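You operate a simulated robot arm through the tools that you are given. There is no shell and no other tool.

You are at the controls of a simulated two-armed robot. One attempt, no reset.

## Task
Rinse the suds off both boards with cold water.
Fine: Set the sink knob, turn the water on and use the wand; stand it back in its holder and turn the water off. Leave the boards in place and the drain lever closed.

It is judged by the outcome, as a careful person would: the job done as asked, and still so three seconds after it is handed in. It fails if anything else is knocked over, pushed out of place, dropped, spilled or broken.

## Robot
Two 7-joint arms with fingered hands on one trunk that stands fixed in place. Base frame: the origin is at the foot of the trunk, x ahead of it, y to its left, z up; the work surface is at about z = 850. Lengths are in mm, angles in degrees, forces in N, time in s.
The left shoulder is at [21, 269, 1122], the right one opposite. Each reaches about 1298 mm from its shoulder. Payload 5 kg a hand.
The TCP of each hand is the grasp point between the finger pads, 42 mm short of the fingertips. In the tool frame z runs along the fingers and y along their closing line. The gripper opens to 208 mm; its body begins 119 mm behind the TCP. The gripper is a hand of 4 fingers: y runs from the thumb to the fingers, the wrist lies at [0, 0, -317] in the tool frame.
Orientation is that of the tool frame in the base frame, as a unit quaternion [x, y, z, w]. With the fingers straight down and closing along the base's y, the tool's x points along the base's -x, its y along +y and its z along -z.

## Interface
- The arms move only by the tool drive_tool. It takes "left_commands", "right_commands" or both (then of equal length, played together; a hand with none holds still); each is a list of rows, each an object of numbers (a shift or turn left out is 0): "x", "y", "z": the shift along the base's x, y, z in units of 150 mm (1.0 is 150 mm); "ax", "ay", "az": the turn, a rotation vector about the base's x, y, z in units of 180 degrees (1.0 is 180 degrees). In form: [{"x": .., "y": .., "z": .., "ax": .., "ay": .., "az": ..}, ...]. A call has 1 to 20 rows; each row is the pose to reach, as a shift and turn from the pose commanded when the call began. A call with a number of a shift or a turn outside -1 to 1 is refused whole. A row lasts 0.2 s, in which the tool goes at most 50 mm and 8.6 degrees; a call with a longer step from one row to the next is refused whole. Where a pose cannot be reached the arm comes as near as it can. A force on the tool above 40 N (or 10 N above the force at the start of the call, whichever is more), or a blocked arm, ends the call early, and 0.2 s more pass. In this call time passes only in rows, and 0.2 s behind the last. It gives the time, the measured TCP pose, the force on the tool (base axes), the opening and the grip force at its end, in the units of the frame above (readings bear some noise), with the torque about the TCP (base axes, N m) and any sound that the robot's microphone picked up.
- Cameras (640 x 400 px; columns grow to the right, rows downward): "scene" is now at [154.2, 36.6, 1391.2]; the picture's right is [0.40, -0.92, 0.00], its down [-0.48, -0.21, -0.85] and it looks along [0.78, 0.34, -0.52] (base axes); focal length 214 px, centre (320, 200). "left" rides on the left gripper at [-93, 1, -146] in its tool frame; the picture's right is [-0.01, -1.00, 0.00], its down [0.84, -0.01, -0.54] and it looks along [0.54, -0.01, 0.84] (tool axes); focal length 280 px, centre (320, 200). "right" rides on the right gripper at [93, 1, -146] in its tool frame; the picture's right is [-0.01, 1.00, 0.00], its down [-0.84, -0.01, -0.54] and it looks along [-0.54, -0.01, 0.84] (tool axes); focal length 280 px, centre (320, 200). There is no depth. A picture from a camera that has moved, and an enlarged one, comes with that camera's place and axes in the base frame and with its lens.
- get_image(camera): a new picture of that camera. It takes no simulated time.
- slide_trunk(by): moves the trunk up (or, below 0, down) by that many mm; the arms and the scene camera ride with it, the base frame stays. It gives what a move gives, with no picture.
- curl_fingers(finger1, finger2, finger3, thumb_bend, hand): sets how far each is bent, from 0 (flat) to 1 (curled in); at 0.3 the hand is open as for a grip, at 0.7 the pads meet at the TCP. One left out holds its place. A second passes; each finger stops where it meets its share of the squeeze, and holds until it gets a number again. It is the only way to open and close the hand. It gives what a move gives, with no picture; readings hold the bend of each and the force on the fingers (four entries, about 0 where the hand has none), thumb and palm.
- head_to(pan, tilt): turns the head with the scene camera to pan (to the left, within 80 degrees either way) and tilt (down, from -29 to 69), counted from straight ahead of the robot (the tilt from the chest, where the trunk bows). It gives what a move gives.
- close_up(camera, box): a new picture of the part [left, top, right, bottom] of that camera's present view, enlarged. It takes no simulated time.
- hand_in(): hands the job in; it is judged then, once.

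Nothing tells you positions but the pictures and the camera data. Unless the task says otherwise, let go and move clear before handing in.

The tools are called after "Call:" as name(argument=value, ...) on one line, values as JSON. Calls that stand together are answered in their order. drive_tool: Moves the arms, as the interface text tells. Its arguments: {"type":"object","properties":{"left_commands":{"type":"array","items":{"type":"object","properties":{"x":{"type":"number"},"y":{"type":"number"},"z":{"type":"number"},"ax":{"type":"number"},"ay":{"type":"number"},"az":{"type":"number"}}}},"right_commands":{"type":"array","items":{"type":"object","properties":{"x":{"type":"number"},"y":{"type":"number"},"z":{"type":"number"},"ax":{"type":"number"},"ay":{"type":"number"},"az":{"type":"number"}}}}},"required":[]} The other tools are called the same way: slide_trunk (by) moves the trunk up or down; curl_fingers (finger1, finger2, finger3, thumb_bend, hand) moves the fingers one by one; head_to (pan, tilt) turns the head that bears the scene camera; get_image (camera) takes a picture; close_up (camera, box) takes an enlarged picture of a part of a camera's view; hand_in () hands the job in.

At the start:

```text
time: 0.0
left_ee_pos: [302.7, 602.8, 1278.6]
left_tool_rot: [-0.312, 0.95, -0.001, -0.001]
left_ft_force: [-0.3, 0.5, 0.0]
left_ft_torque: [0.04, 0.01, -0.01]
left_finger_gap: 207.6
left_grip_force: 0.1
left_shape: jaw
left_bend: [0.3, 0.3, 0.3, 0.3]
left_finger forces: [0.0, 0.0, 0.0, 0.0, 0.0, 0.1]
right_ee_pos: [449.8, 129.4, 1290.3]
right_tool_rot: [-0.312, 0.95, 0.001, -0.001]
right_ft_force: [1.1, 0.4, -0.1]
right_ft_torque: [0.0, 0.0, -0.03]
right_finger_gap: 207.9
right_grip_force: 0.2
right_shape: jaw
right_bend: [0.3, 0.3, 0.3, 0.3]
right_finger forces: [0.0, 0.0, 0.0, 0.1, 0.0, 0.0]
trunk travel left (down, up): [-500.0, 121.0]
head pan, tilt (commanded): [23.6, 31.5]
```

scene: 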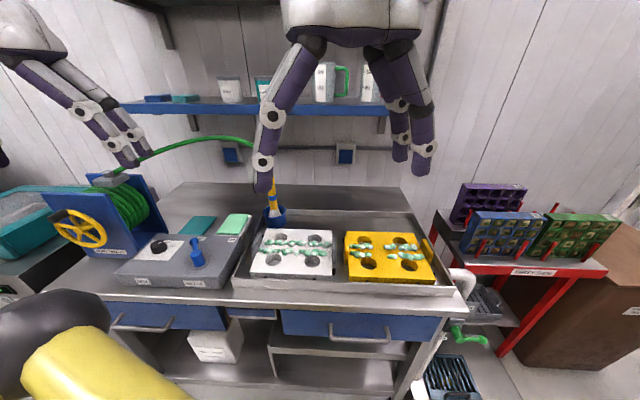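
right: 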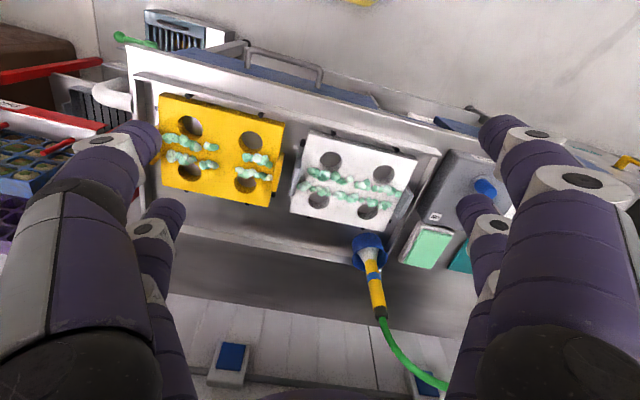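
left: 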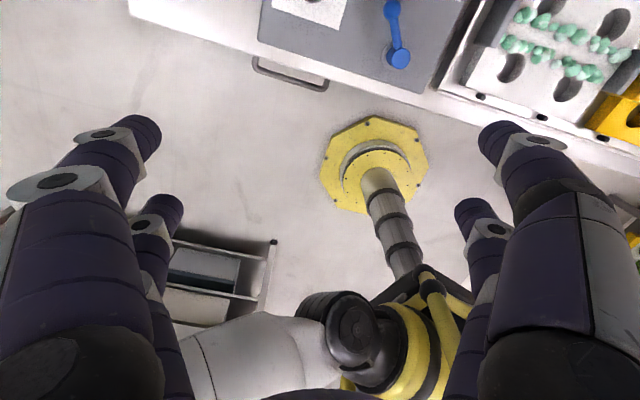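

I see a sink with a white and a yellow board covered in suds, a wand in a blue holder behind them with a green hose, and a grey control deck to the left carrying a black knob and a blue lever. I'll look closer before moving anything.

Call:
close_up(camera="scene", box=[100, 200, 260, 300])

Call:
close_up(camera="scene", box=[230, 170, 450, 307])

Call:
close_up(camera="scene", box=[400, 250, 560, 400])

Call:
close_up(camera="scene", box=[0, 120, 200, 300])

Call:
close_up(camera="right", box=[280, 120, 520, 320])

```text
4.00 times, centred on (180, 250) of scene
camera zoom: at [154.2, 36.6, 1391.2], right [0.4, -0.92, 0.0], down [-0.48, -0.21, -0.85], along [0.78, 0.34, -0.52], focal length 858 px, centre (880, 0)
```

zoom: 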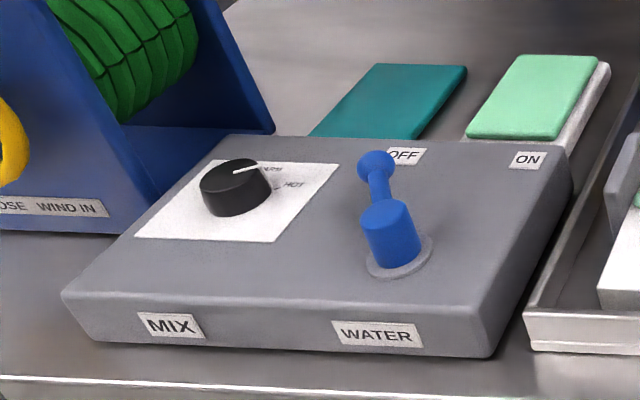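

```text
2.91 times, centred on (340, 238) of scene
camera zoom: at [154.2, 36.6, 1391.2], right [0.4, -0.92, 0.0], down [-0.48, -0.21, -0.85], along [0.78, 0.34, -0.52], focal length 624 px, centre (262, 88)
```

zoom: 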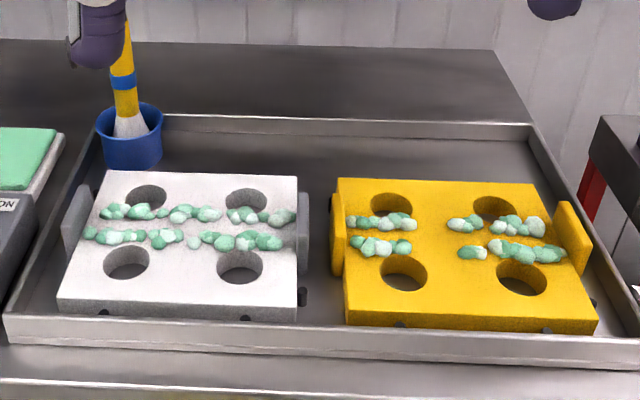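

```text
2.67 times, centred on (480, 325) of scene
camera zoom: at [154.2, 36.6, 1391.2], right [0.4, -0.92, 0.0], down [-0.48, -0.21, -0.85], along [0.78, 0.34, -0.52], focal length 572 px, centre (-107, -133)
```

zoom: 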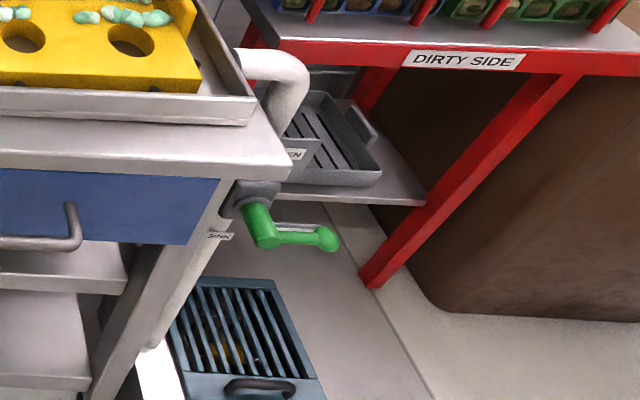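

```text
2.22 times, centred on (100, 210) of scene
camera zoom: at [154.2, 36.6, 1391.2], right [0.4, -0.92, 0.0], down [-0.48, -0.21, -0.85], along [0.78, 0.34, -0.52], focal length 477 px, centre (809, 178)
```

zoom: 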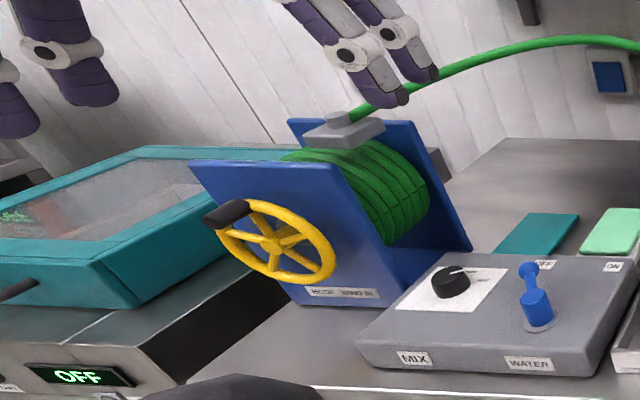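

```text
2.00 times, centred on (400, 220) of right
camera zoom: at [372.3, 76.0, 1436.8], right [-0.58, 0.81, 0.0], down [0.69, 0.49, 0.54], along [0.44, 0.31, -0.84], focal length 561 px, centre (160, 160)
```

zoom: 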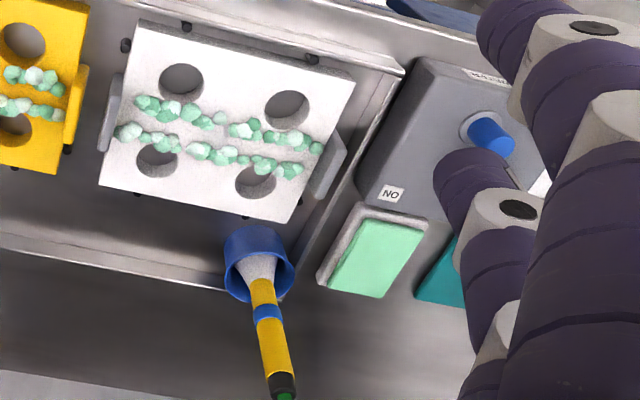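

I see the control deck with a MIX knob (pointing about WARM) and a WATER lever at OFF. I'll turn the head to look over the whole station before I act.

Call:
head_to(pan=55, tilt=40)

Call:
get_image(camera="scene")

```text
time: 1.0
left_ee_pos: [302.5, 603.4, 1278.4]
left_tool_rot: [-0.312, 0.95, -0.001, 0.0]
left_ft_force: [0.1, 0.3, -0.7]
left_ft_torque: [-0.01, -0.03, -0.01]
left_finger_gap: 207.8
left_grip_force: 0.2
left_shape: jaw
left_bend: [0.3, 0.3, 0.3, 0.3]
left_finger forces: [0.0, 0.1, 0.0, 0.0, 0.0, 0.0]
right_ee_pos: [448.4, 129.6, 1291.5]
right_tool_rot: [-0.312, 0.95, 0.0, 0.0]
right_ft_force: [0.4, 0.0, 0.2]
right_ft_torque: [-0.01, -0.03, -0.02]
right_finger_gap: 207.7
right_grip_force: 0.1
right_shape: jaw
right_bend: [0.3, 0.3, 0.3, 0.3]
right_finger forces: [0.0, 0.0, 0.1, 0.0, 0.1, 0.0]
trunk travel left (down, up): [-500.0, 121.0]
head pan, tilt (commanded): [55.0, 40.0]
```

```text
taken
camera scene: at [120.7, 70.3, 1378.3], right [0.82, -0.57, 0.0], down [-0.37, -0.53, -0.77], along [0.44, 0.63, -0.64], focal length 214 px, centre (320, 200)
```

scene: 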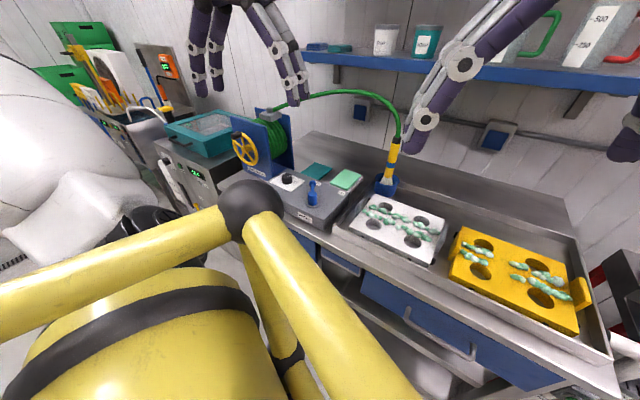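

Call:
close_up(camera="scene", box=[230, 80, 450, 240])

Call:
close_up(camera="scene", box=[260, 160, 370, 230])

Call:
close_up(camera="scene", box=[40, 20, 260, 230])

Call:
close_up(camera="scene", box=[340, 130, 600, 340])

```text
2.50 times, centred on (340, 160) of scene
camera zoom: at [120.7, 70.3, 1378.3], right [0.82, -0.57, 0.0], down [-0.37, -0.53, -0.77], along [0.44, 0.63, -0.64], focal length 536 px, centre (270, 300)
```

zoom: 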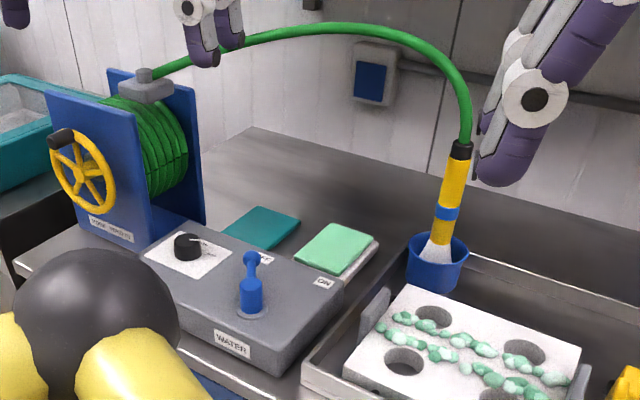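

```text
5.71 times, centred on (315, 195) of scene
camera zoom: at [120.7, 70.3, 1378.3], right [0.82, -0.57, 0.0], down [-0.37, -0.53, -0.77], along [0.44, 0.63, -0.64], focal length 1226 px, centre (349, 229)
```

zoom: 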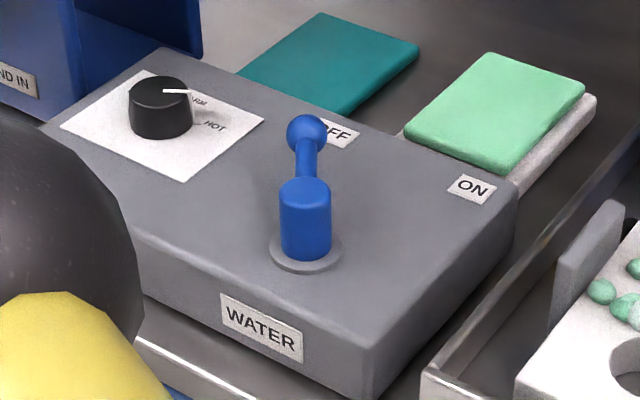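

```text
1.90 times, centred on (150, 125) of scene
camera zoom: at [120.7, 70.3, 1378.3], right [0.82, -0.57, 0.0], down [-0.37, -0.53, -0.77], along [0.44, 0.63, -0.64], focal length 408 px, centre (644, 343)
```

zoom: 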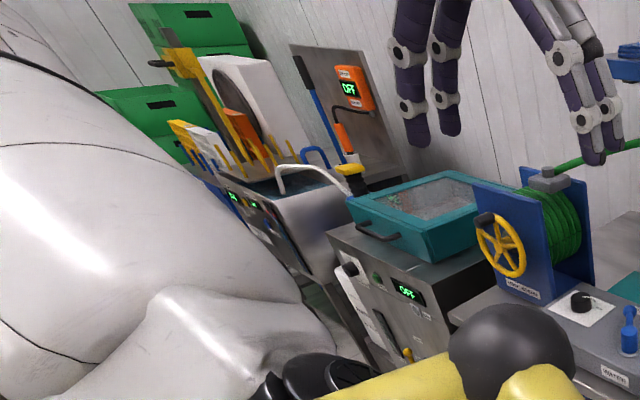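

```text
1.90 times, centred on (470, 235) of scene
camera zoom: at [120.7, 70.3, 1378.3], right [0.82, -0.57, 0.0], down [-0.37, -0.53, -0.77], along [0.44, 0.63, -0.64], focal length 408 px, centre (34, 133)
```

zoom: 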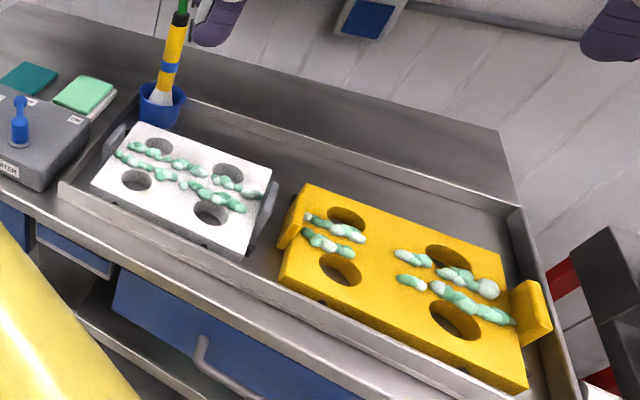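

The deck's knob is at roughly [395, 665] and the lever at roughly [405, 510], with the sink to the right and the wand near [710, 470]. I'll hover the left hand above the deck so its camera can read the MIX scale.

Call:
drive_tool(left_commands=[{"x": 0.2, "y": 0.1}, {"x": 0.4, "y": 0.2}, {"x": 0.6, "y": 0.3}, {"x": 0.6, "y": 0.3}])

Call:
get_image(camera="left")

```text
time: 2.0
left_ee_pos: [392.4, 645.4, 1282.6]
left_tool_rot: [-0.312, 0.95, -0.001, 0.001]
left_ft_force: [-1.2, 0.1, 1.9]
left_ft_torque: [0.04, -0.12, -0.01]
left_finger_gap: 208.0
left_grip_force: 0.1
left_shape: jaw
left_bend: [0.3, 0.3, 0.3, 0.3]
left_finger forces: [0.0, 0.0, 0.0, 0.1, 0.1, 0.0]
right_ee_pos: [446.7, 128.0, 1291.4]
right_tool_rot: [-0.312, 0.95, 0.001, 0.001]
right_ft_force: [-1.0, 0.0, 1.6]
right_ft_torque: [0.04, -0.11, -0.02]
right_finger_gap: 207.8
right_grip_force: 0.2
right_shape: jaw
right_bend: [0.3, 0.3, 0.3, 0.3]
right_finger forces: [0.0, 0.0, 0.0, 0.0, 0.1, 0.0]
trunk travel left (down, up): [-500.0, 121.0]
head pan, tilt (commanded): [55.0, 40.0]
```

```text
taken
camera left: at [466.8, 703.4, 1429.6], right [0.61, -0.8, 0.0], down [-0.67, -0.51, 0.54], along [-0.43, -0.33, -0.84], focal length 280 px, centre (320, 200)
```

left: 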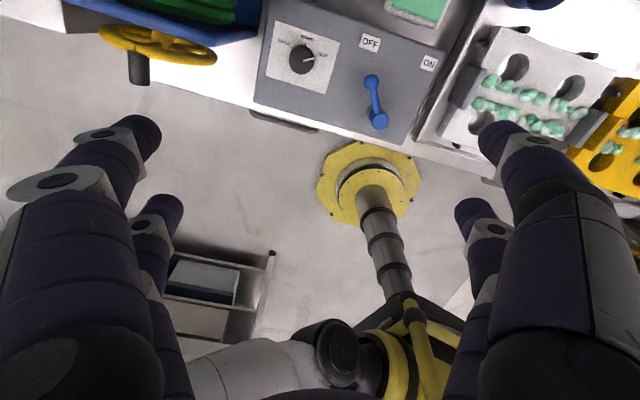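

Call:
close_up(camera="left", box=[250, 0, 450, 140])

Call:
close_up(camera="left", box=[260, 15, 350, 95])

```text
2.86 times, centred on (350, 70) of left
camera zoom: at [466.8, 703.4, 1429.6], right [0.61, -0.8, 0.0], down [-0.67, -0.51, 0.54], along [-0.43, -0.33, -0.84], focal length 801 px, centre (234, 571)
```

zoom: 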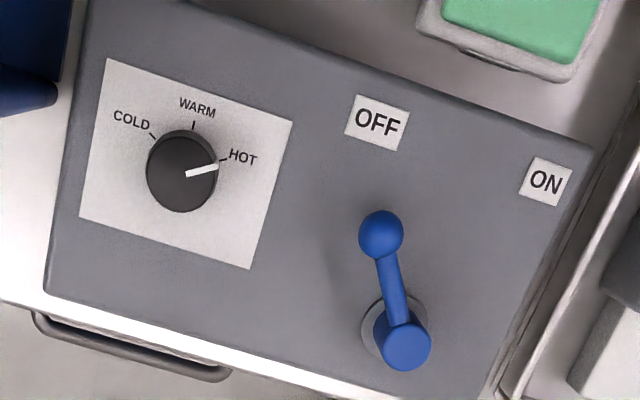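

```text
5.00 times, centred on (305, 55) of left
camera zoom: at [466.8, 703.4, 1429.6], right [0.61, -0.8, 0.0], down [-0.67, -0.51, 0.54], along [-0.43, -0.33, -0.84], focal length 1402 px, centre (395, 925)
```

zoom: 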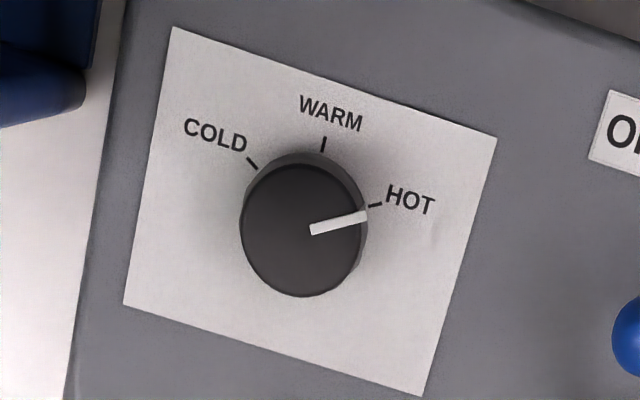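

The knob pointer is at HOT (COLD is counter-clockwise from there), the knob top is near [406, 693, 927], and the lever points to OFF. I'll test how the left hand's fingers close in free air, so I know the grasp geometry.

Call:
curl_fingers(hand="left", finger1=0.6, finger2=0.6, finger3=0.6, thumb_bend=0.6)

Call:
get_image(camera="left")

Call:
get_image(camera="scene")

```text
time: 3.0
left_ee_pos: [395.0, 646.5, 1281.3]
left_tool_rot: [-0.312, 0.95, -0.001, 0.0]
left_ft_force: [-0.4, 0.5, 0.5]
left_ft_torque: [0.0, 0.01, 0.01]
left_finger_gap: 60.8
left_grip_force: 0.0
left_shape: fingers
left_bend: [0.6, 0.6, 0.6, 0.6]
left_finger forces: [0.0, 0.0, 0.0, 0.0, 0.1, 0.0]
right_ee_pos: [448.5, 128.8, 1290.6]
right_tool_rot: [-0.312, 0.95, 0.001, 0.0]
right_ft_force: [-1.0, -0.2, 0.0]
right_ft_torque: [0.0, -0.01, 0.03]
right_finger_gap: 207.9
right_grip_force: 0.1
right_shape: jaw
right_bend: [0.3, 0.3, 0.3, 0.3]
right_finger forces: [0.0, 0.0, 0.0, 0.1, 0.1, 0.0]
trunk travel left (down, up): [-500.0, 121.0]
head pan, tilt (commanded): [55.0, 40.0]
```

```text
taken
camera left: at [468.4, 703.9, 1427.9], right [0.61, -0.8, 0.0], down [-0.67, -0.51, 0.54], along [-0.43, -0.33, -0.84], focal length 280 px, centre (320, 200)
```

left: 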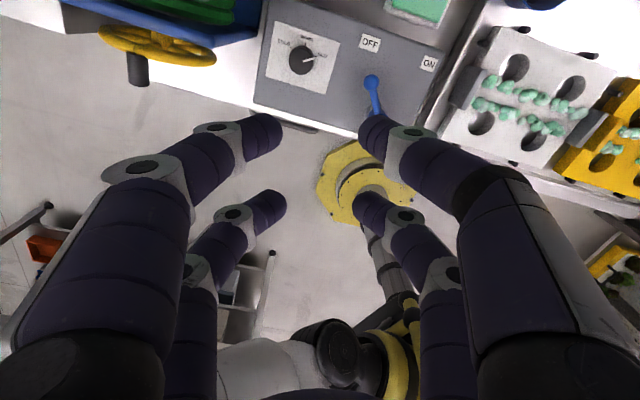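

```text
taken
camera scene: at [120.9, 70.5, 1378.2], right [0.82, -0.57, 0.0], down [-0.37, -0.53, -0.77], along [0.44, 0.63, -0.64], focal length 214 px, centre (320, 200)
```

scene: 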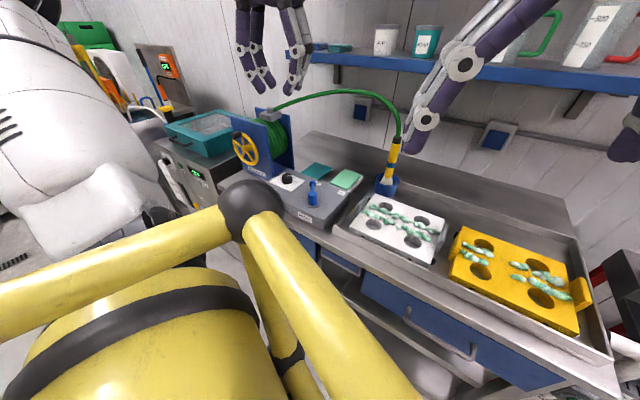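

The hand has two opposing pairs of fingers spaced about 64 mm apart, so I need to know which digit is which. I'll take a close-up of the half-closed hand and then move one digit at a time.

Call:
close_up(camera="scene", box=[220, 0, 340, 110])

Call:
curl_fingers(hand="left", finger1=0.3, thumb_bend=0.45)

Call:
get_image(camera="left")

```text
3.64 times, centred on (280, 55) of scene
camera zoom: at [120.9, 70.5, 1378.2], right [0.82, -0.57, 0.0], down [-0.37, -0.53, -0.77], along [0.44, 0.63, -0.64], focal length 780 px, centre (466, 727)
```

zoom: 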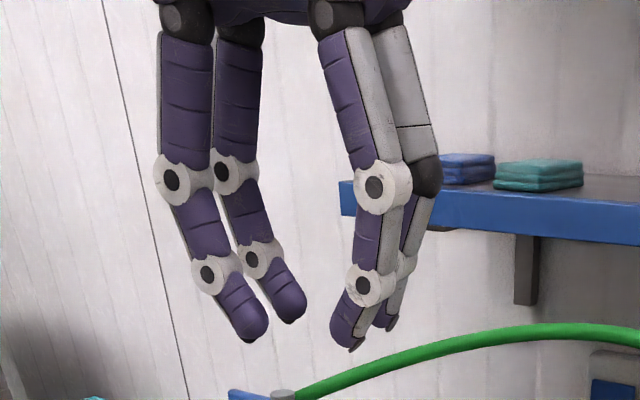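

```text
time: 4.0
left_ee_pos: [392.9, 645.9, 1281.7]
left_tool_rot: [-0.313, 0.95, -0.001, 0.0]
left_ft_force: [-0.2, -0.3, -0.3]
left_ft_torque: [0.04, 0.02, 0.04]
left_finger_gap: 179.1
left_grip_force: 0.0
left_shape: fingers
left_bend: [0.3, 0.6, 0.6, 0.45]
left_finger forces: [0.0, 0.0, 0.0, 0.0, 0.1, 0.0]
right_ee_pos: [449.2, 129.2, 1290.8]
right_tool_rot: [-0.312, 0.95, 0.001, 0.0]
right_ft_force: [0.0, 0.8, -0.8]
right_ft_torque: [0.04, -0.04, -0.04]
right_finger_gap: 207.8
right_grip_force: 0.0
right_shape: jaw
right_bend: [0.3, 0.3, 0.3, 0.3]
right_finger forces: [0.1, 0.0, 0.1, 0.1, 0.1, 0.0]
trunk travel left (down, up): [-500.0, 121.0]
head pan, tilt (commanded): [55.0, 40.0]
```

```text
taken
camera left: at [468.1, 703.6, 1428.2], right [0.61, -0.8, 0.0], down [-0.67, -0.51, 0.54], along [-0.43, -0.33, -0.84], focal length 280 px, centre (320, 200)
```

left: 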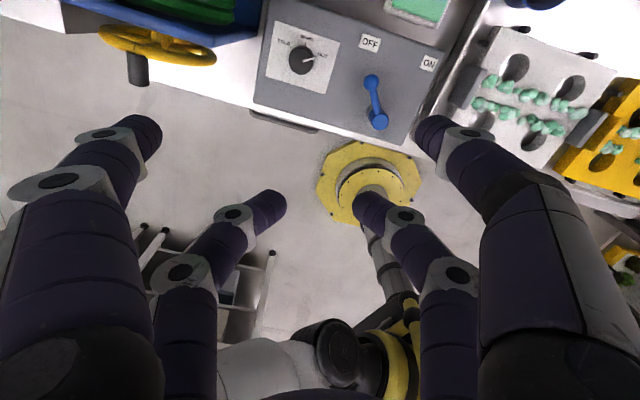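

finger1 and the thumb oppose each other at the near (camera) side, and finger2 and finger3 at the far side, so I can pinch the small knob with finger1 and thumb. I'll check clearances to the hose reel next to the knob.

Call:
close_up(camera="left", box=[40, 0, 280, 130])

Call:
close_up(camera="scene", box=[200, 90, 320, 215])

```text
2.67 times, centred on (160, 65) of left
camera zoom: at [468.1, 703.6, 1428.2], right [0.61, -0.8, 0.0], down [-0.67, -0.51, 0.54], along [-0.43, -0.33, -0.84], focal length 748 px, centre (747, 560)
```

zoom: 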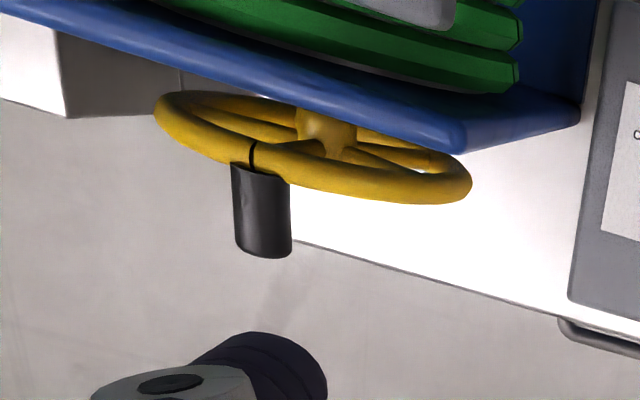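

```text
3.20 times, centred on (260, 152) of scene
camera zoom: at [120.6, 70.3, 1378.3], right [0.82, -0.57, 0.0], down [-0.37, -0.53, -0.77], along [0.44, 0.63, -0.64], focal length 686 px, centre (512, 352)
```

zoom: 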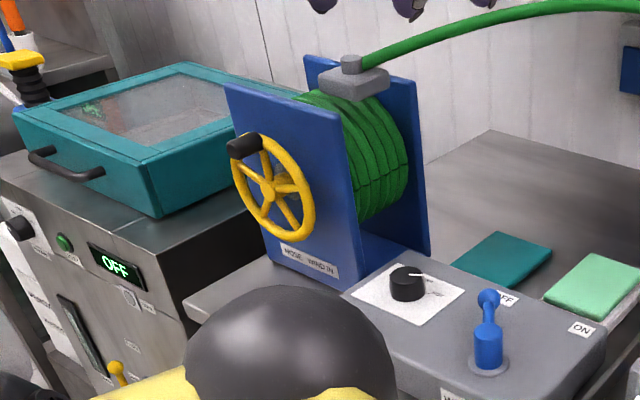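

The reel's side is about 90 mm from the knob, so the pinch axis must run roughly front-to-back to keep the knuckles clear of it. I'll check in free air whether the left wrist can turn far enough for that.

Call:
drive_tool(left_commands=[{"az": 0.045}, {"az": 0.09}, {"az": 0.135}, {"az": 0.18}, {"az": 0.225}, {"az": 0.27}, {"az": 0.315}, {"az": 0.36}, {"az": 0.405}, {"az": 0.45}, {"az": 0.495}, {"az": 0.54}, {"az": 0.54}])

Call:
get_image(camera="scene")

Call:
get_image(camera="left")

```text
time: 6.8
left_ee_pos: [393.5, 648.8, 1278.2]
left_tool_rot: [0.92, -0.393, 0.0, -0.001]
left_ft_force: [0.3, 0.3, -0.2]
left_ft_torque: [-0.04, 0.02, -0.01]
left_finger_gap: 178.6
left_grip_force: 0.1
left_shape: fingers
left_bend: [0.3, 0.6, 0.6, 0.45]
left_finger forces: [0.0, 0.0, 0.0, 0.1, 0.0, 0.0]
right_ee_pos: [449.2, 129.5, 1290.6]
right_tool_rot: [-0.312, 0.95, 0.0, 0.0]
right_ft_force: [-0.2, -0.9, 0.0]
right_ft_torque: [-0.03, 0.02, 0.01]
right_finger_gap: 207.8
right_grip_force: 0.0
right_shape: jaw
right_bend: [0.3, 0.3, 0.3, 0.3]
right_finger forces: [0.1, 0.0, 0.1, 0.0, 0.0, 0.0]
trunk travel left (down, up): [-500.0, 121.0]
head pan, tilt (commanded): [55.0, 40.0]
```

```text
taken
camera scene: at [120.7, 70.6, 1378.2], right [0.82, -0.57, 0.0], down [-0.37, -0.53, -0.77], along [0.44, 0.63, -0.64], focal length 214 px, centre (320, 200)
```

scene: 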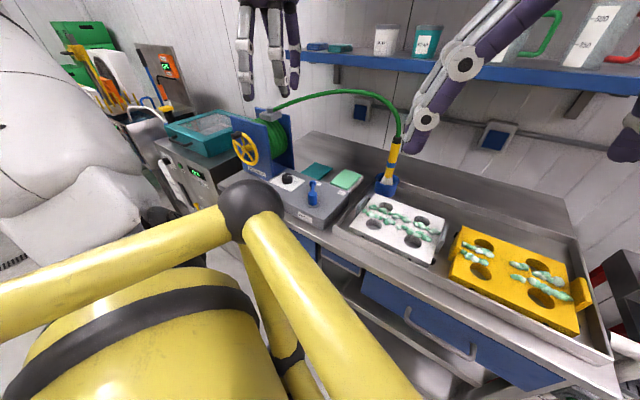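

```text
taken
camera left: at [328.2, 715.0, 1425.9], right [0.71, 0.7, 0.0], down [0.59, -0.6, 0.54], along [0.38, -0.38, -0.84], focal length 280 px, centre (320, 200)
```

left: 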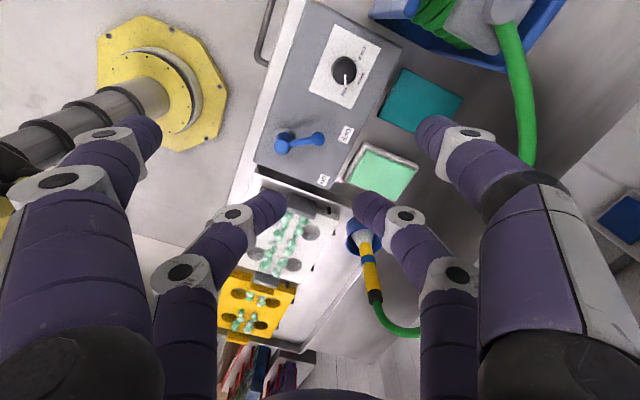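

The wrist reaches that orientation easily. I'll zoom in from this viewpoint to fix the knob and lever positions.

Call:
close_up(camera="left", box=[240, 0, 420, 200])

Call:
close_up(camera="left", box=[300, 15, 400, 115])

Call:
close_up(camera="left", box=[200, 180, 440, 370])

```text
2.00 times, centred on (330, 100) of left
camera zoom: at [328.2, 715.0, 1425.9], right [0.71, 0.7, 0.0], down [0.59, -0.6, 0.54], along [0.38, -0.38, -0.84], focal length 561 px, centre (300, 400)
```

zoom: 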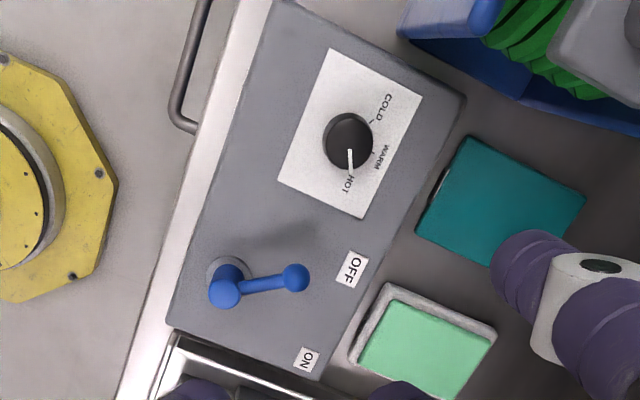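

```text
4.00 times, centred on (350, 65) of left
camera zoom: at [328.2, 715.0, 1425.9], right [0.71, 0.7, 0.0], down [0.59, -0.6, 0.54], along [0.38, -0.38, -0.84], focal length 1122 px, centre (200, 740)
```

zoom: 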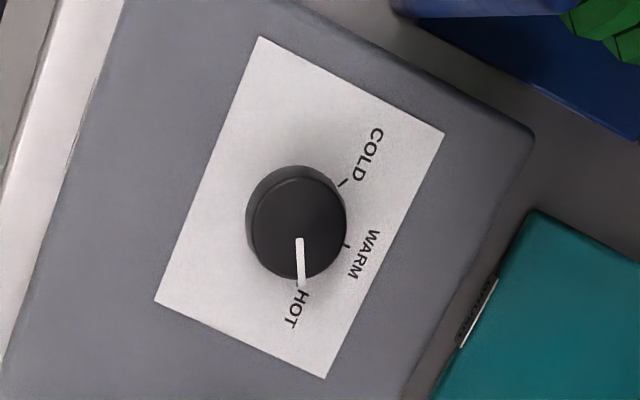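

```text
2.11 times, centred on (320, 275) of left
camera zoom: at [328.2, 715.0, 1425.9], right [0.71, 0.7, 0.0], down [0.59, -0.6, 0.54], along [0.38, -0.38, -0.84], focal length 590 px, centre (320, 42)
```

zoom: 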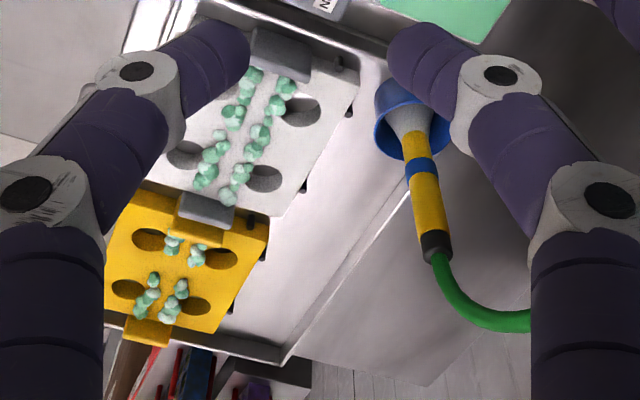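

The knob centre comes out at about [407, 693] with its top at z≈927, the lever pivot at [413, 535] and the lever ball at [450, 588, 954]. I'll curl fingers 2 and 3 out of the way, preset finger1 and thumb for a pinch, and move above the knob.

Call:
curl_fingers(hand="left", finger1=0.55, finger2=1.0, finger3=1.0, thumb_bend=0.55)

Call:
drive_tool(left_commands=[{"az": -0.042, "x": 0.01, "y": 0.01, "z": -0.1}, {"az": -0.084, "x": 0.02, "y": 0.03, "z": -0.25}, {"az": -0.126, "x": 0.03, "y": 0.05, "z": -0.4}, {"az": -0.168, "x": 0.04, "y": 0.07, "z": -0.55}, {"az": -0.21, "x": 0.05, "y": 0.08, "z": -0.7}, {"az": -0.252, "x": 0.06, "y": 0.09, "z": -0.85}, {"az": -0.29, "x": 0.065, "y": 0.095, "z": -1.0}, {"az": -0.29, "x": 0.065, "y": 0.095, "z": -1.0}])

Call:
get_image(camera="left")

Call:
get_image(camera="scene")

```text
time: 7.8
left_ee_pos: [393.5, 647.3, 1279.2]
left_tool_rot: [0.919, -0.394, 0.0, -0.001]
left_ft_force: [-1.4, -0.6, 0.7]
left_ft_torque: [-0.01, -0.01, -0.01]
left_finger_gap: 87.0
left_grip_force: 0.0
left_shape: fingers
left_bend: [0.55, 0.72, 0.72, 0.55]
left_finger forces: [0.0, 0.0, 0.0, 0.0, 0.0, 0.0]
right_ee_pos: [448.6, 129.7, 1291.5]
right_tool_rot: [-0.312, 0.95, 0.0, 0.0]
right_ft_force: [0.1, 0.9, 0.3]
right_ft_torque: [0.02, -0.02, 0.0]
right_finger_gap: 207.7
right_grip_force: 0.1
right_shape: jaw
right_bend: [0.3, 0.3, 0.3, 0.3]
right_finger forces: [0.0, 0.0, 0.0, 0.0, 0.1, 0.0]
trunk travel left (down, up): [-500.0, 121.0]
head pan, tilt (commanded): [55.0, 40.0]
```

```text
time: 9.6
left_ee_pos: [402.0, 662.4, 1129.3]
left_tool_rot: [-0.652, 0.758, 0.0, 0.002]
left_ft_force: [0.3, 0.2, 0.1]
left_ft_torque: [0.04, -0.06, 0.03]
left_finger_gap: 87.1
left_grip_force: 0.1
left_shape: fingers
left_bend: [0.55, 0.72, 0.72, 0.55]
left_finger forces: [0.1, 0.1, 0.1, 0.0, 0.1, 0.0]
right_ee_pos: [450.1, 128.3, 1291.5]
right_tool_rot: [-0.311, 0.95, -0.001, 0.0]
right_ft_force: [-0.7, 0.5, 0.3]
right_ft_torque: [0.05, -0.02, -0.01]
right_finger_gap: 207.8
right_grip_force: 0.2
right_shape: jaw
right_bend: [0.3, 0.3, 0.3, 0.3]
right_finger forces: [0.1, 0.1, 0.0, 0.1, 0.0, 0.0]
trunk travel left (down, up): [-500.0, 121.0]
head pan, tilt (commanded): [55.0, 40.0]
```

```text
taken
camera left: at [416.4, 755.0, 1276.3], right [0.99, -0.14, 0.0], down [-0.12, -0.84, 0.54], along [-0.07, -0.53, -0.84], focal length 280 px, centre (320, 200)
```

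left: 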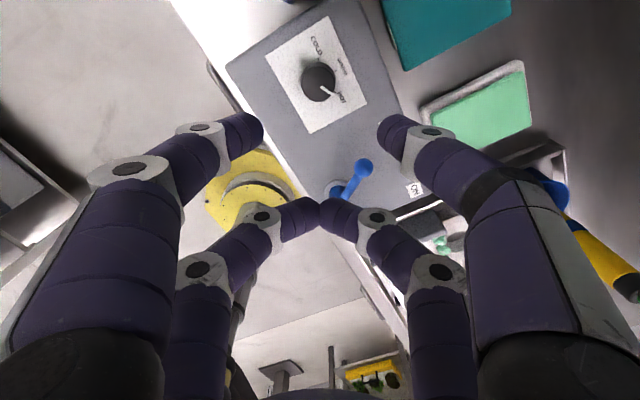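

```text
taken
camera scene: at [120.4, 69.9, 1378.4], right [0.82, -0.57, 0.0], down [-0.37, -0.53, -0.77], along [0.44, 0.63, -0.64], focal length 214 px, centre (320, 200)
```

scene: 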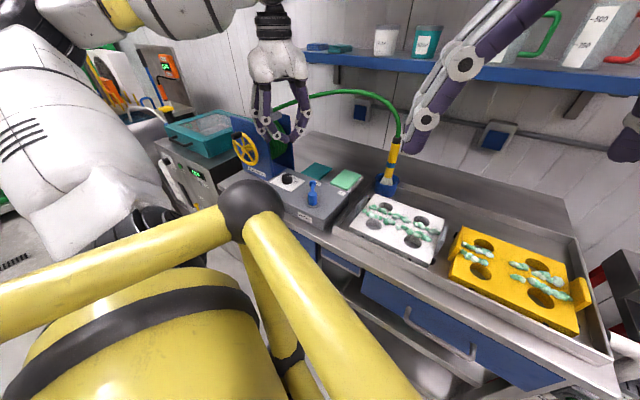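

The pinch pair is lined up near the knob, with the two curled fingers on the side away from the reel. I'll turn slightly, descend to just above the knob, and check from the cameras.

Call:
drive_tool(left_commands=[{"az": 0.025, "x": 0.02, "y": -0.008, "z": -0.25}, {"az": 0.05, "x": 0.038, "y": -0.016, "z": -0.5}, {"az": 0.05, "x": 0.038, "y": -0.016, "z": -0.7}, {"az": 0.05, "x": 0.038, "y": -0.016, "z": -0.9}, {"az": 0.05, "x": 0.038, "y": -0.016, "z": -0.9}])

Call:
get_image(camera="left")

Call:
close_up(camera="scene", box=[220, 80, 380, 230])

```text
time: 10.8
left_ee_pos: [407.5, 660.0, 994.6]
left_tool_rot: [0.71, -0.704, 0.001, -0.001]
left_ft_force: [1.3, -0.7, 0.8]
left_ft_torque: [0.02, 0.0, -0.05]
left_finger_gap: 86.9
left_grip_force: 0.1
left_shape: fingers
left_bend: [0.55, 0.72, 0.72, 0.55]
left_finger forces: [0.0, 0.1, 0.1, 0.1, 0.0, 0.1]
right_ee_pos: [447.7, 127.7, 1291.9]
right_tool_rot: [-0.311, 0.95, 0.0, 0.001]
right_ft_force: [-0.1, -0.1, -0.4]
right_ft_torque: [0.0, 0.02, -0.04]
right_finger_gap: 207.7
right_grip_force: 0.1
right_shape: jaw
right_bend: [0.3, 0.3, 0.3, 0.3]
right_finger forces: [0.0, 0.0, 0.0, 0.1, 0.0, 0.0]
trunk travel left (down, up): [-500.0, 121.0]
head pan, tilt (commanded): [55.0, 40.0]
```

```text
taken
camera left: at [405.4, 753.7, 1141.3], right [1.0, 0.02, 0.0], down [0.02, -0.84, 0.54], along [0.01, -0.54, -0.84], focal length 280 px, centre (320, 200)
```

left: 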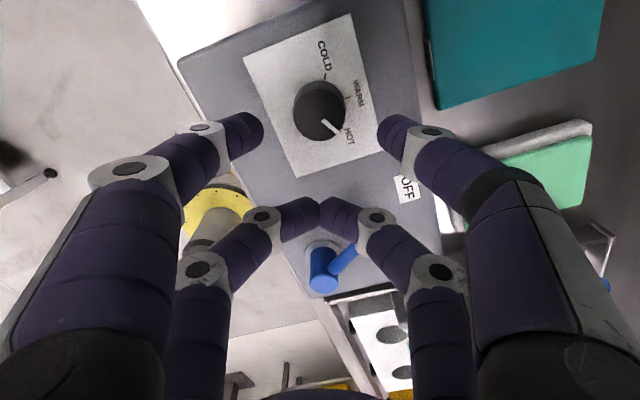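

```text
2.67 times, centred on (300, 155) of scene
camera zoom: at [120.5, 70.2, 1378.3], right [0.82, -0.57, 0.0], down [-0.37, -0.53, -0.77], along [0.44, 0.63, -0.64], focal length 572 px, centre (373, 320)
```

zoom: 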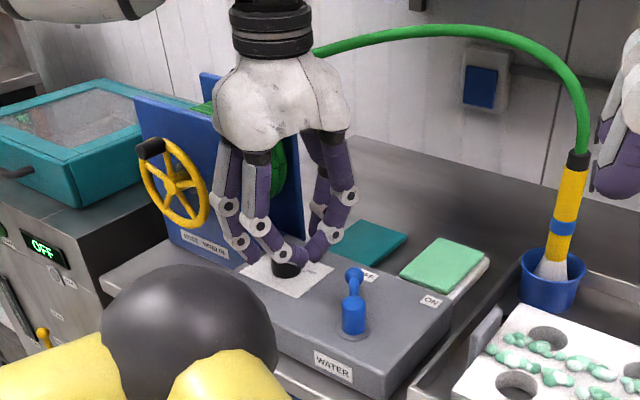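

The pinch pair straddles the knob well. I'll lower to fingertip depth around the knob.

Call:
drive_tool(left_commands=[{"z": -0.1}, {"z": -0.18}, {"z": -0.23}, {"z": -0.23}])

Call:
get_image(camera="left")

Call:
close_up(camera="scene", box=[250, 130, 330, 220])

```text
time: 11.8
left_ee_pos: [408.3, 661.1, 959.5]
left_tool_rot: [0.709, -0.705, 0.001, 0.0]
left_ft_force: [0.1, -0.5, 0.1]
left_ft_torque: [0.05, -0.01, 0.01]
left_finger_gap: 86.8
left_grip_force: 0.1
left_shape: fingers
left_bend: [0.55, 0.72, 0.72, 0.55]
left_finger forces: [0.1, 0.0, 0.0, 0.0, 0.0, 0.1]
right_ee_pos: [449.4, 129.3, 1291.8]
right_tool_rot: [-0.311, 0.95, 0.0, 0.0]
right_ft_force: [0.1, -0.4, 0.4]
right_ft_torque: [0.0, -0.01, -0.01]
right_finger_gap: 207.9
right_grip_force: 0.1
right_shape: jaw
right_bend: [0.3, 0.3, 0.3, 0.3]
right_finger forces: [0.1, 0.0, 0.0, 0.1, 0.1, 0.0]
trunk travel left (down, up): [-500.0, 121.0]
head pan, tilt (commanded): [55.0, 40.0]
```

```text
taken
camera left: at [406.9, 753.9, 1105.8], right [1.0, 0.02, 0.0], down [0.02, -0.84, 0.54], along [0.01, -0.54, -0.84], focal length 280 px, centre (320, 200)
```

left: 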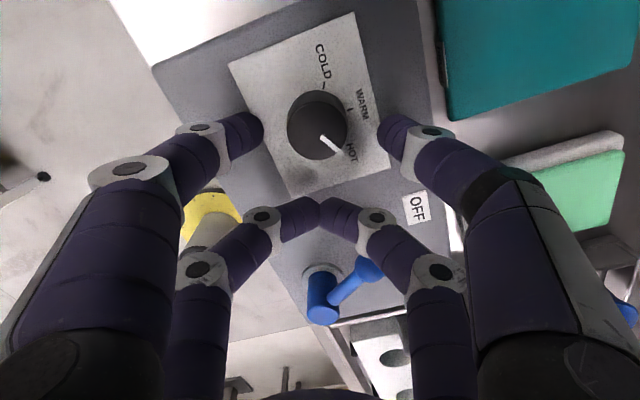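

```text
4.44 times, centred on (290, 175) of scene
camera zoom: at [120.6, 70.3, 1378.3], right [0.82, -0.57, 0.0], down [-0.37, -0.53, -0.77], along [0.44, 0.63, -0.64], focal length 953 px, centre (453, 311)
```

zoom: 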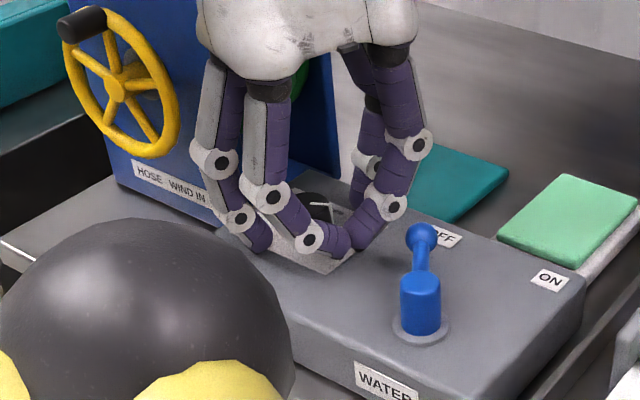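

The knob sits between finger1 and thumb just above the deck. I'll close the pinch on it.

Call:
curl_fingers(hand="left", finger1=0.75, thumb_bend=0.75)

Call:
get_image(camera="left")

```text
time: 12.8
left_ee_pos: [409.1, 659.7, 957.7]
left_tool_rot: [0.71, -0.704, 0.001, 0.0]
left_ft_force: [13.9, -0.1, -8.7]
left_ft_torque: [-0.26, -0.27, -0.46]
left_finger_gap: 43.5
left_grip_force: 16.1
left_shape: fingers
left_bend: [0.62, 0.72, 0.72, 0.67]
left_finger forces: [9.6, 0.0, 0.0, 0.0, 23.0, 0.0]
right_ee_pos: [450.2, 129.8, 1290.0]
right_tool_rot: [-0.312, 0.95, 0.0, 0.0]
right_ft_force: [0.2, -0.3, 0.3]
right_ft_torque: [0.0, 0.04, -0.02]
right_finger_gap: 207.9
right_grip_force: 0.0
right_shape: jaw
right_bend: [0.3, 0.3, 0.3, 0.3]
right_finger forces: [0.0, 0.0, 0.0, 0.0, 0.0, 0.0]
trunk travel left (down, up): [-500.0, 121.0]
head pan, tilt (commanded): [55.0, 40.0]
```

```text
taken
camera left: at [408.2, 754.1, 1105.3], right [1.0, 0.02, 0.0], down [0.02, -0.84, 0.54], along [0.01, -0.54, -0.84], focal length 280 px, centre (320, 200)
```

left: 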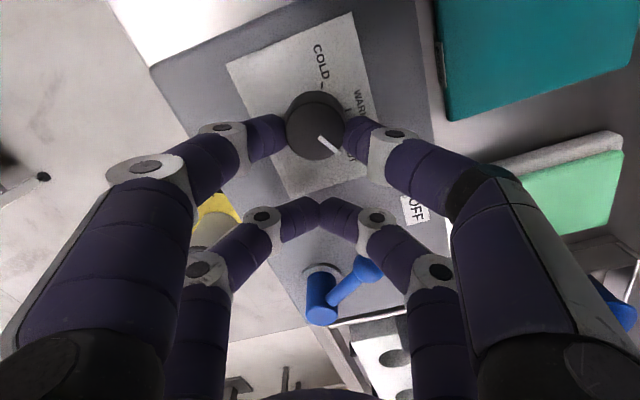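

The knob is gripped (about 10–23 N). I'll turn the hand about the knob axis by 42° counter-clockwise.

Call:
drive_tool(left_commands=[{"az": 0.0233, "x": 0.0, "y": 0.002}, {"az": 0.0467, "x": 0.016, "y": 0.004}, {"az": 0.07, "x": 0.033, "y": 0.007}, {"az": 0.0933, "x": 0.048, "y": 0.011}, {"az": 0.1167, "x": 0.064, "y": 0.017}, {"az": 0.14, "x": 0.079, "y": 0.023}, {"az": 0.1633, "x": 0.093, "y": 0.031}, {"az": 0.1867, "x": 0.107, "y": 0.039}, {"az": 0.21, "x": 0.121, "y": 0.049}, {"az": 0.2333, "x": 0.133, "y": 0.06}])

Call:
get_image(camera="left")

Call:
close_up(camera="scene", box=[250, 130, 330, 220])

```text
time: 15.0
left_ee_pos: [428.5, 671.2, 959.3]
left_tool_rot: [0.915, -0.403, 0.0, -0.001]
left_ft_force: [16.7, 12.5, -9.3]
left_ft_torque: [0.2, -0.67, -0.7]
left_finger_gap: 43.5
left_grip_force: 17.7
left_shape: fingers
left_bend: [0.63, 0.72, 0.72, 0.67]
left_finger forces: [7.2, 0.0, 0.0, 0.0, 28.2, 0.0]
right_ee_pos: [451.1, 130.5, 1290.2]
right_tool_rot: [-0.312, 0.95, 0.0, -0.001]
right_ft_force: [-0.3, -0.4, -0.9]
right_ft_torque: [0.01, 0.03, -0.01]
right_finger_gap: 207.6
right_grip_force: 0.1
right_shape: jaw
right_bend: [0.3, 0.3, 0.3, 0.3]
right_finger forces: [0.0, 0.0, 0.0, 0.0, 0.0, 0.1]
trunk travel left (down, up): [-500.0, 121.0]
head pan, tilt (commanded): [55.0, 40.0]
```

```text
taken
camera left: at [365.6, 737.8, 1105.8], right [0.73, 0.69, 0.0], down [0.58, -0.61, 0.54], along [0.37, -0.39, -0.84], focal length 280 px, centre (320, 200)
```

left: 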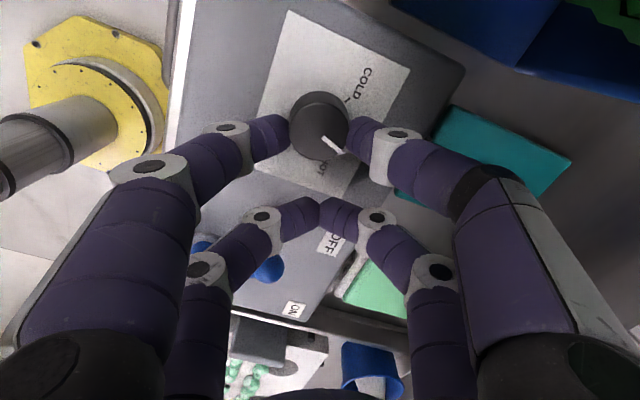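

```text
4.44 times, centred on (290, 175) of scene
camera zoom: at [121.8, 71.5, 1378.1], right [0.82, -0.57, 0.0], down [-0.37, -0.53, -0.77], along [0.44, 0.63, -0.64], focal length 953 px, centre (453, 311)
```

zoom: 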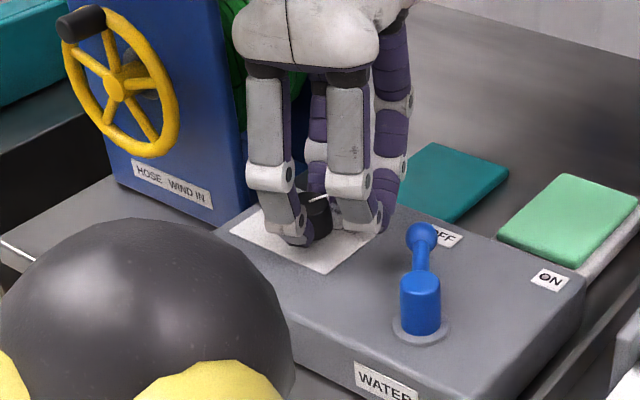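

The knob turned with the hand. I'll open, swing the hand back around the knob without touching it, and regrip for the next stretch.

Call:
curl_fingers(hand="left", finger1=0.55, thumb_bend=0.55)

Call:
drive_tool(left_commands=[{"az": -0.0467, "x": -0.026, "y": -0.021}, {"az": -0.0933, "x": -0.054, "y": -0.037}, {"az": -0.14, "x": -0.085, "y": -0.049}, {"az": -0.1867, "x": -0.117, "y": -0.056}, {"az": -0.2333, "x": -0.149, "y": -0.059}, {"az": -0.2333, "x": -0.149, "y": -0.059}])

Call:
get_image(camera="left")

```text
time: 16.0
left_ee_pos: [427.9, 668.0, 959.4]
left_tool_rot: [0.915, -0.403, 0.001, -0.001]
left_ft_force: [0.3, 0.1, 0.0]
left_ft_torque: [0.04, -0.01, -0.03]
left_finger_gap: 85.9
left_grip_force: 0.1
left_shape: fingers
left_bend: [0.55, 0.72, 0.72, 0.55]
left_finger forces: [0.1, 0.0, 0.0, 0.1, 0.0, 0.1]
right_ee_pos: [448.7, 128.0, 1290.9]
right_tool_rot: [-0.312, 0.95, 0.001, 0.001]
right_ft_force: [-0.9, -0.5, -0.4]
right_ft_torque: [0.04, 0.0, 0.0]
right_finger_gap: 207.8
right_grip_force: 0.1
right_shape: jaw
right_bend: [0.3, 0.3, 0.3, 0.3]
right_finger forces: [0.0, 0.0, 0.1, 0.0, 0.0, 0.1]
trunk travel left (down, up): [-500.0, 121.0]
head pan, tilt (commanded): [55.0, 40.0]
```

```text
time: 17.4
left_ee_pos: [405.9, 660.6, 958.3]
left_tool_rot: [0.709, -0.705, 0.001, -0.001]
left_ft_force: [-0.2, 1.1, 0.0]
left_ft_torque: [0.01, -0.01, 0.0]
left_finger_gap: 86.0
left_grip_force: 0.1
left_shape: fingers
left_bend: [0.55, 0.72, 0.72, 0.55]
left_finger forces: [0.1, 0.1, 0.0, 0.1, 0.0, 0.0]
right_ee_pos: [449.4, 129.9, 1290.8]
right_tool_rot: [-0.311, 0.95, 0.0, 0.0]
right_ft_force: [-0.4, 0.4, 0.4]
right_ft_torque: [0.0, 0.01, -0.01]
right_finger_gap: 207.7
right_grip_force: 0.1
right_shape: jaw
right_bend: [0.3, 0.3, 0.3, 0.3]
right_finger forces: [0.0, 0.0, 0.1, 0.0, 0.0, 0.0]
trunk travel left (down, up): [-500.0, 121.0]
head pan, tilt (commanded): [55.0, 40.0]
```

```text
taken
camera left: at [404.6, 754.1, 1106.5], right [1.0, 0.02, 0.0], down [0.02, -0.84, 0.54], along [0.01, -0.54, -0.84], focal length 280 px, centre (320, 200)
```

left: 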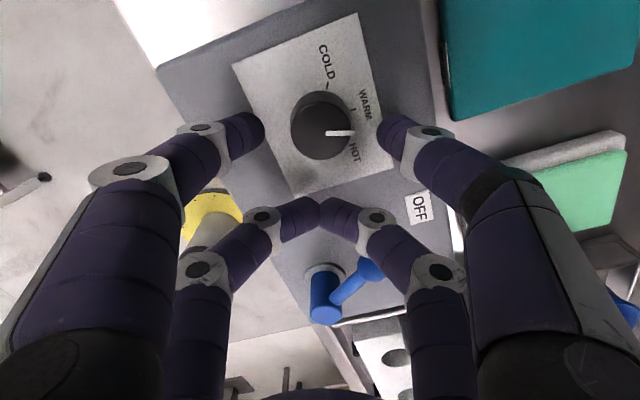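

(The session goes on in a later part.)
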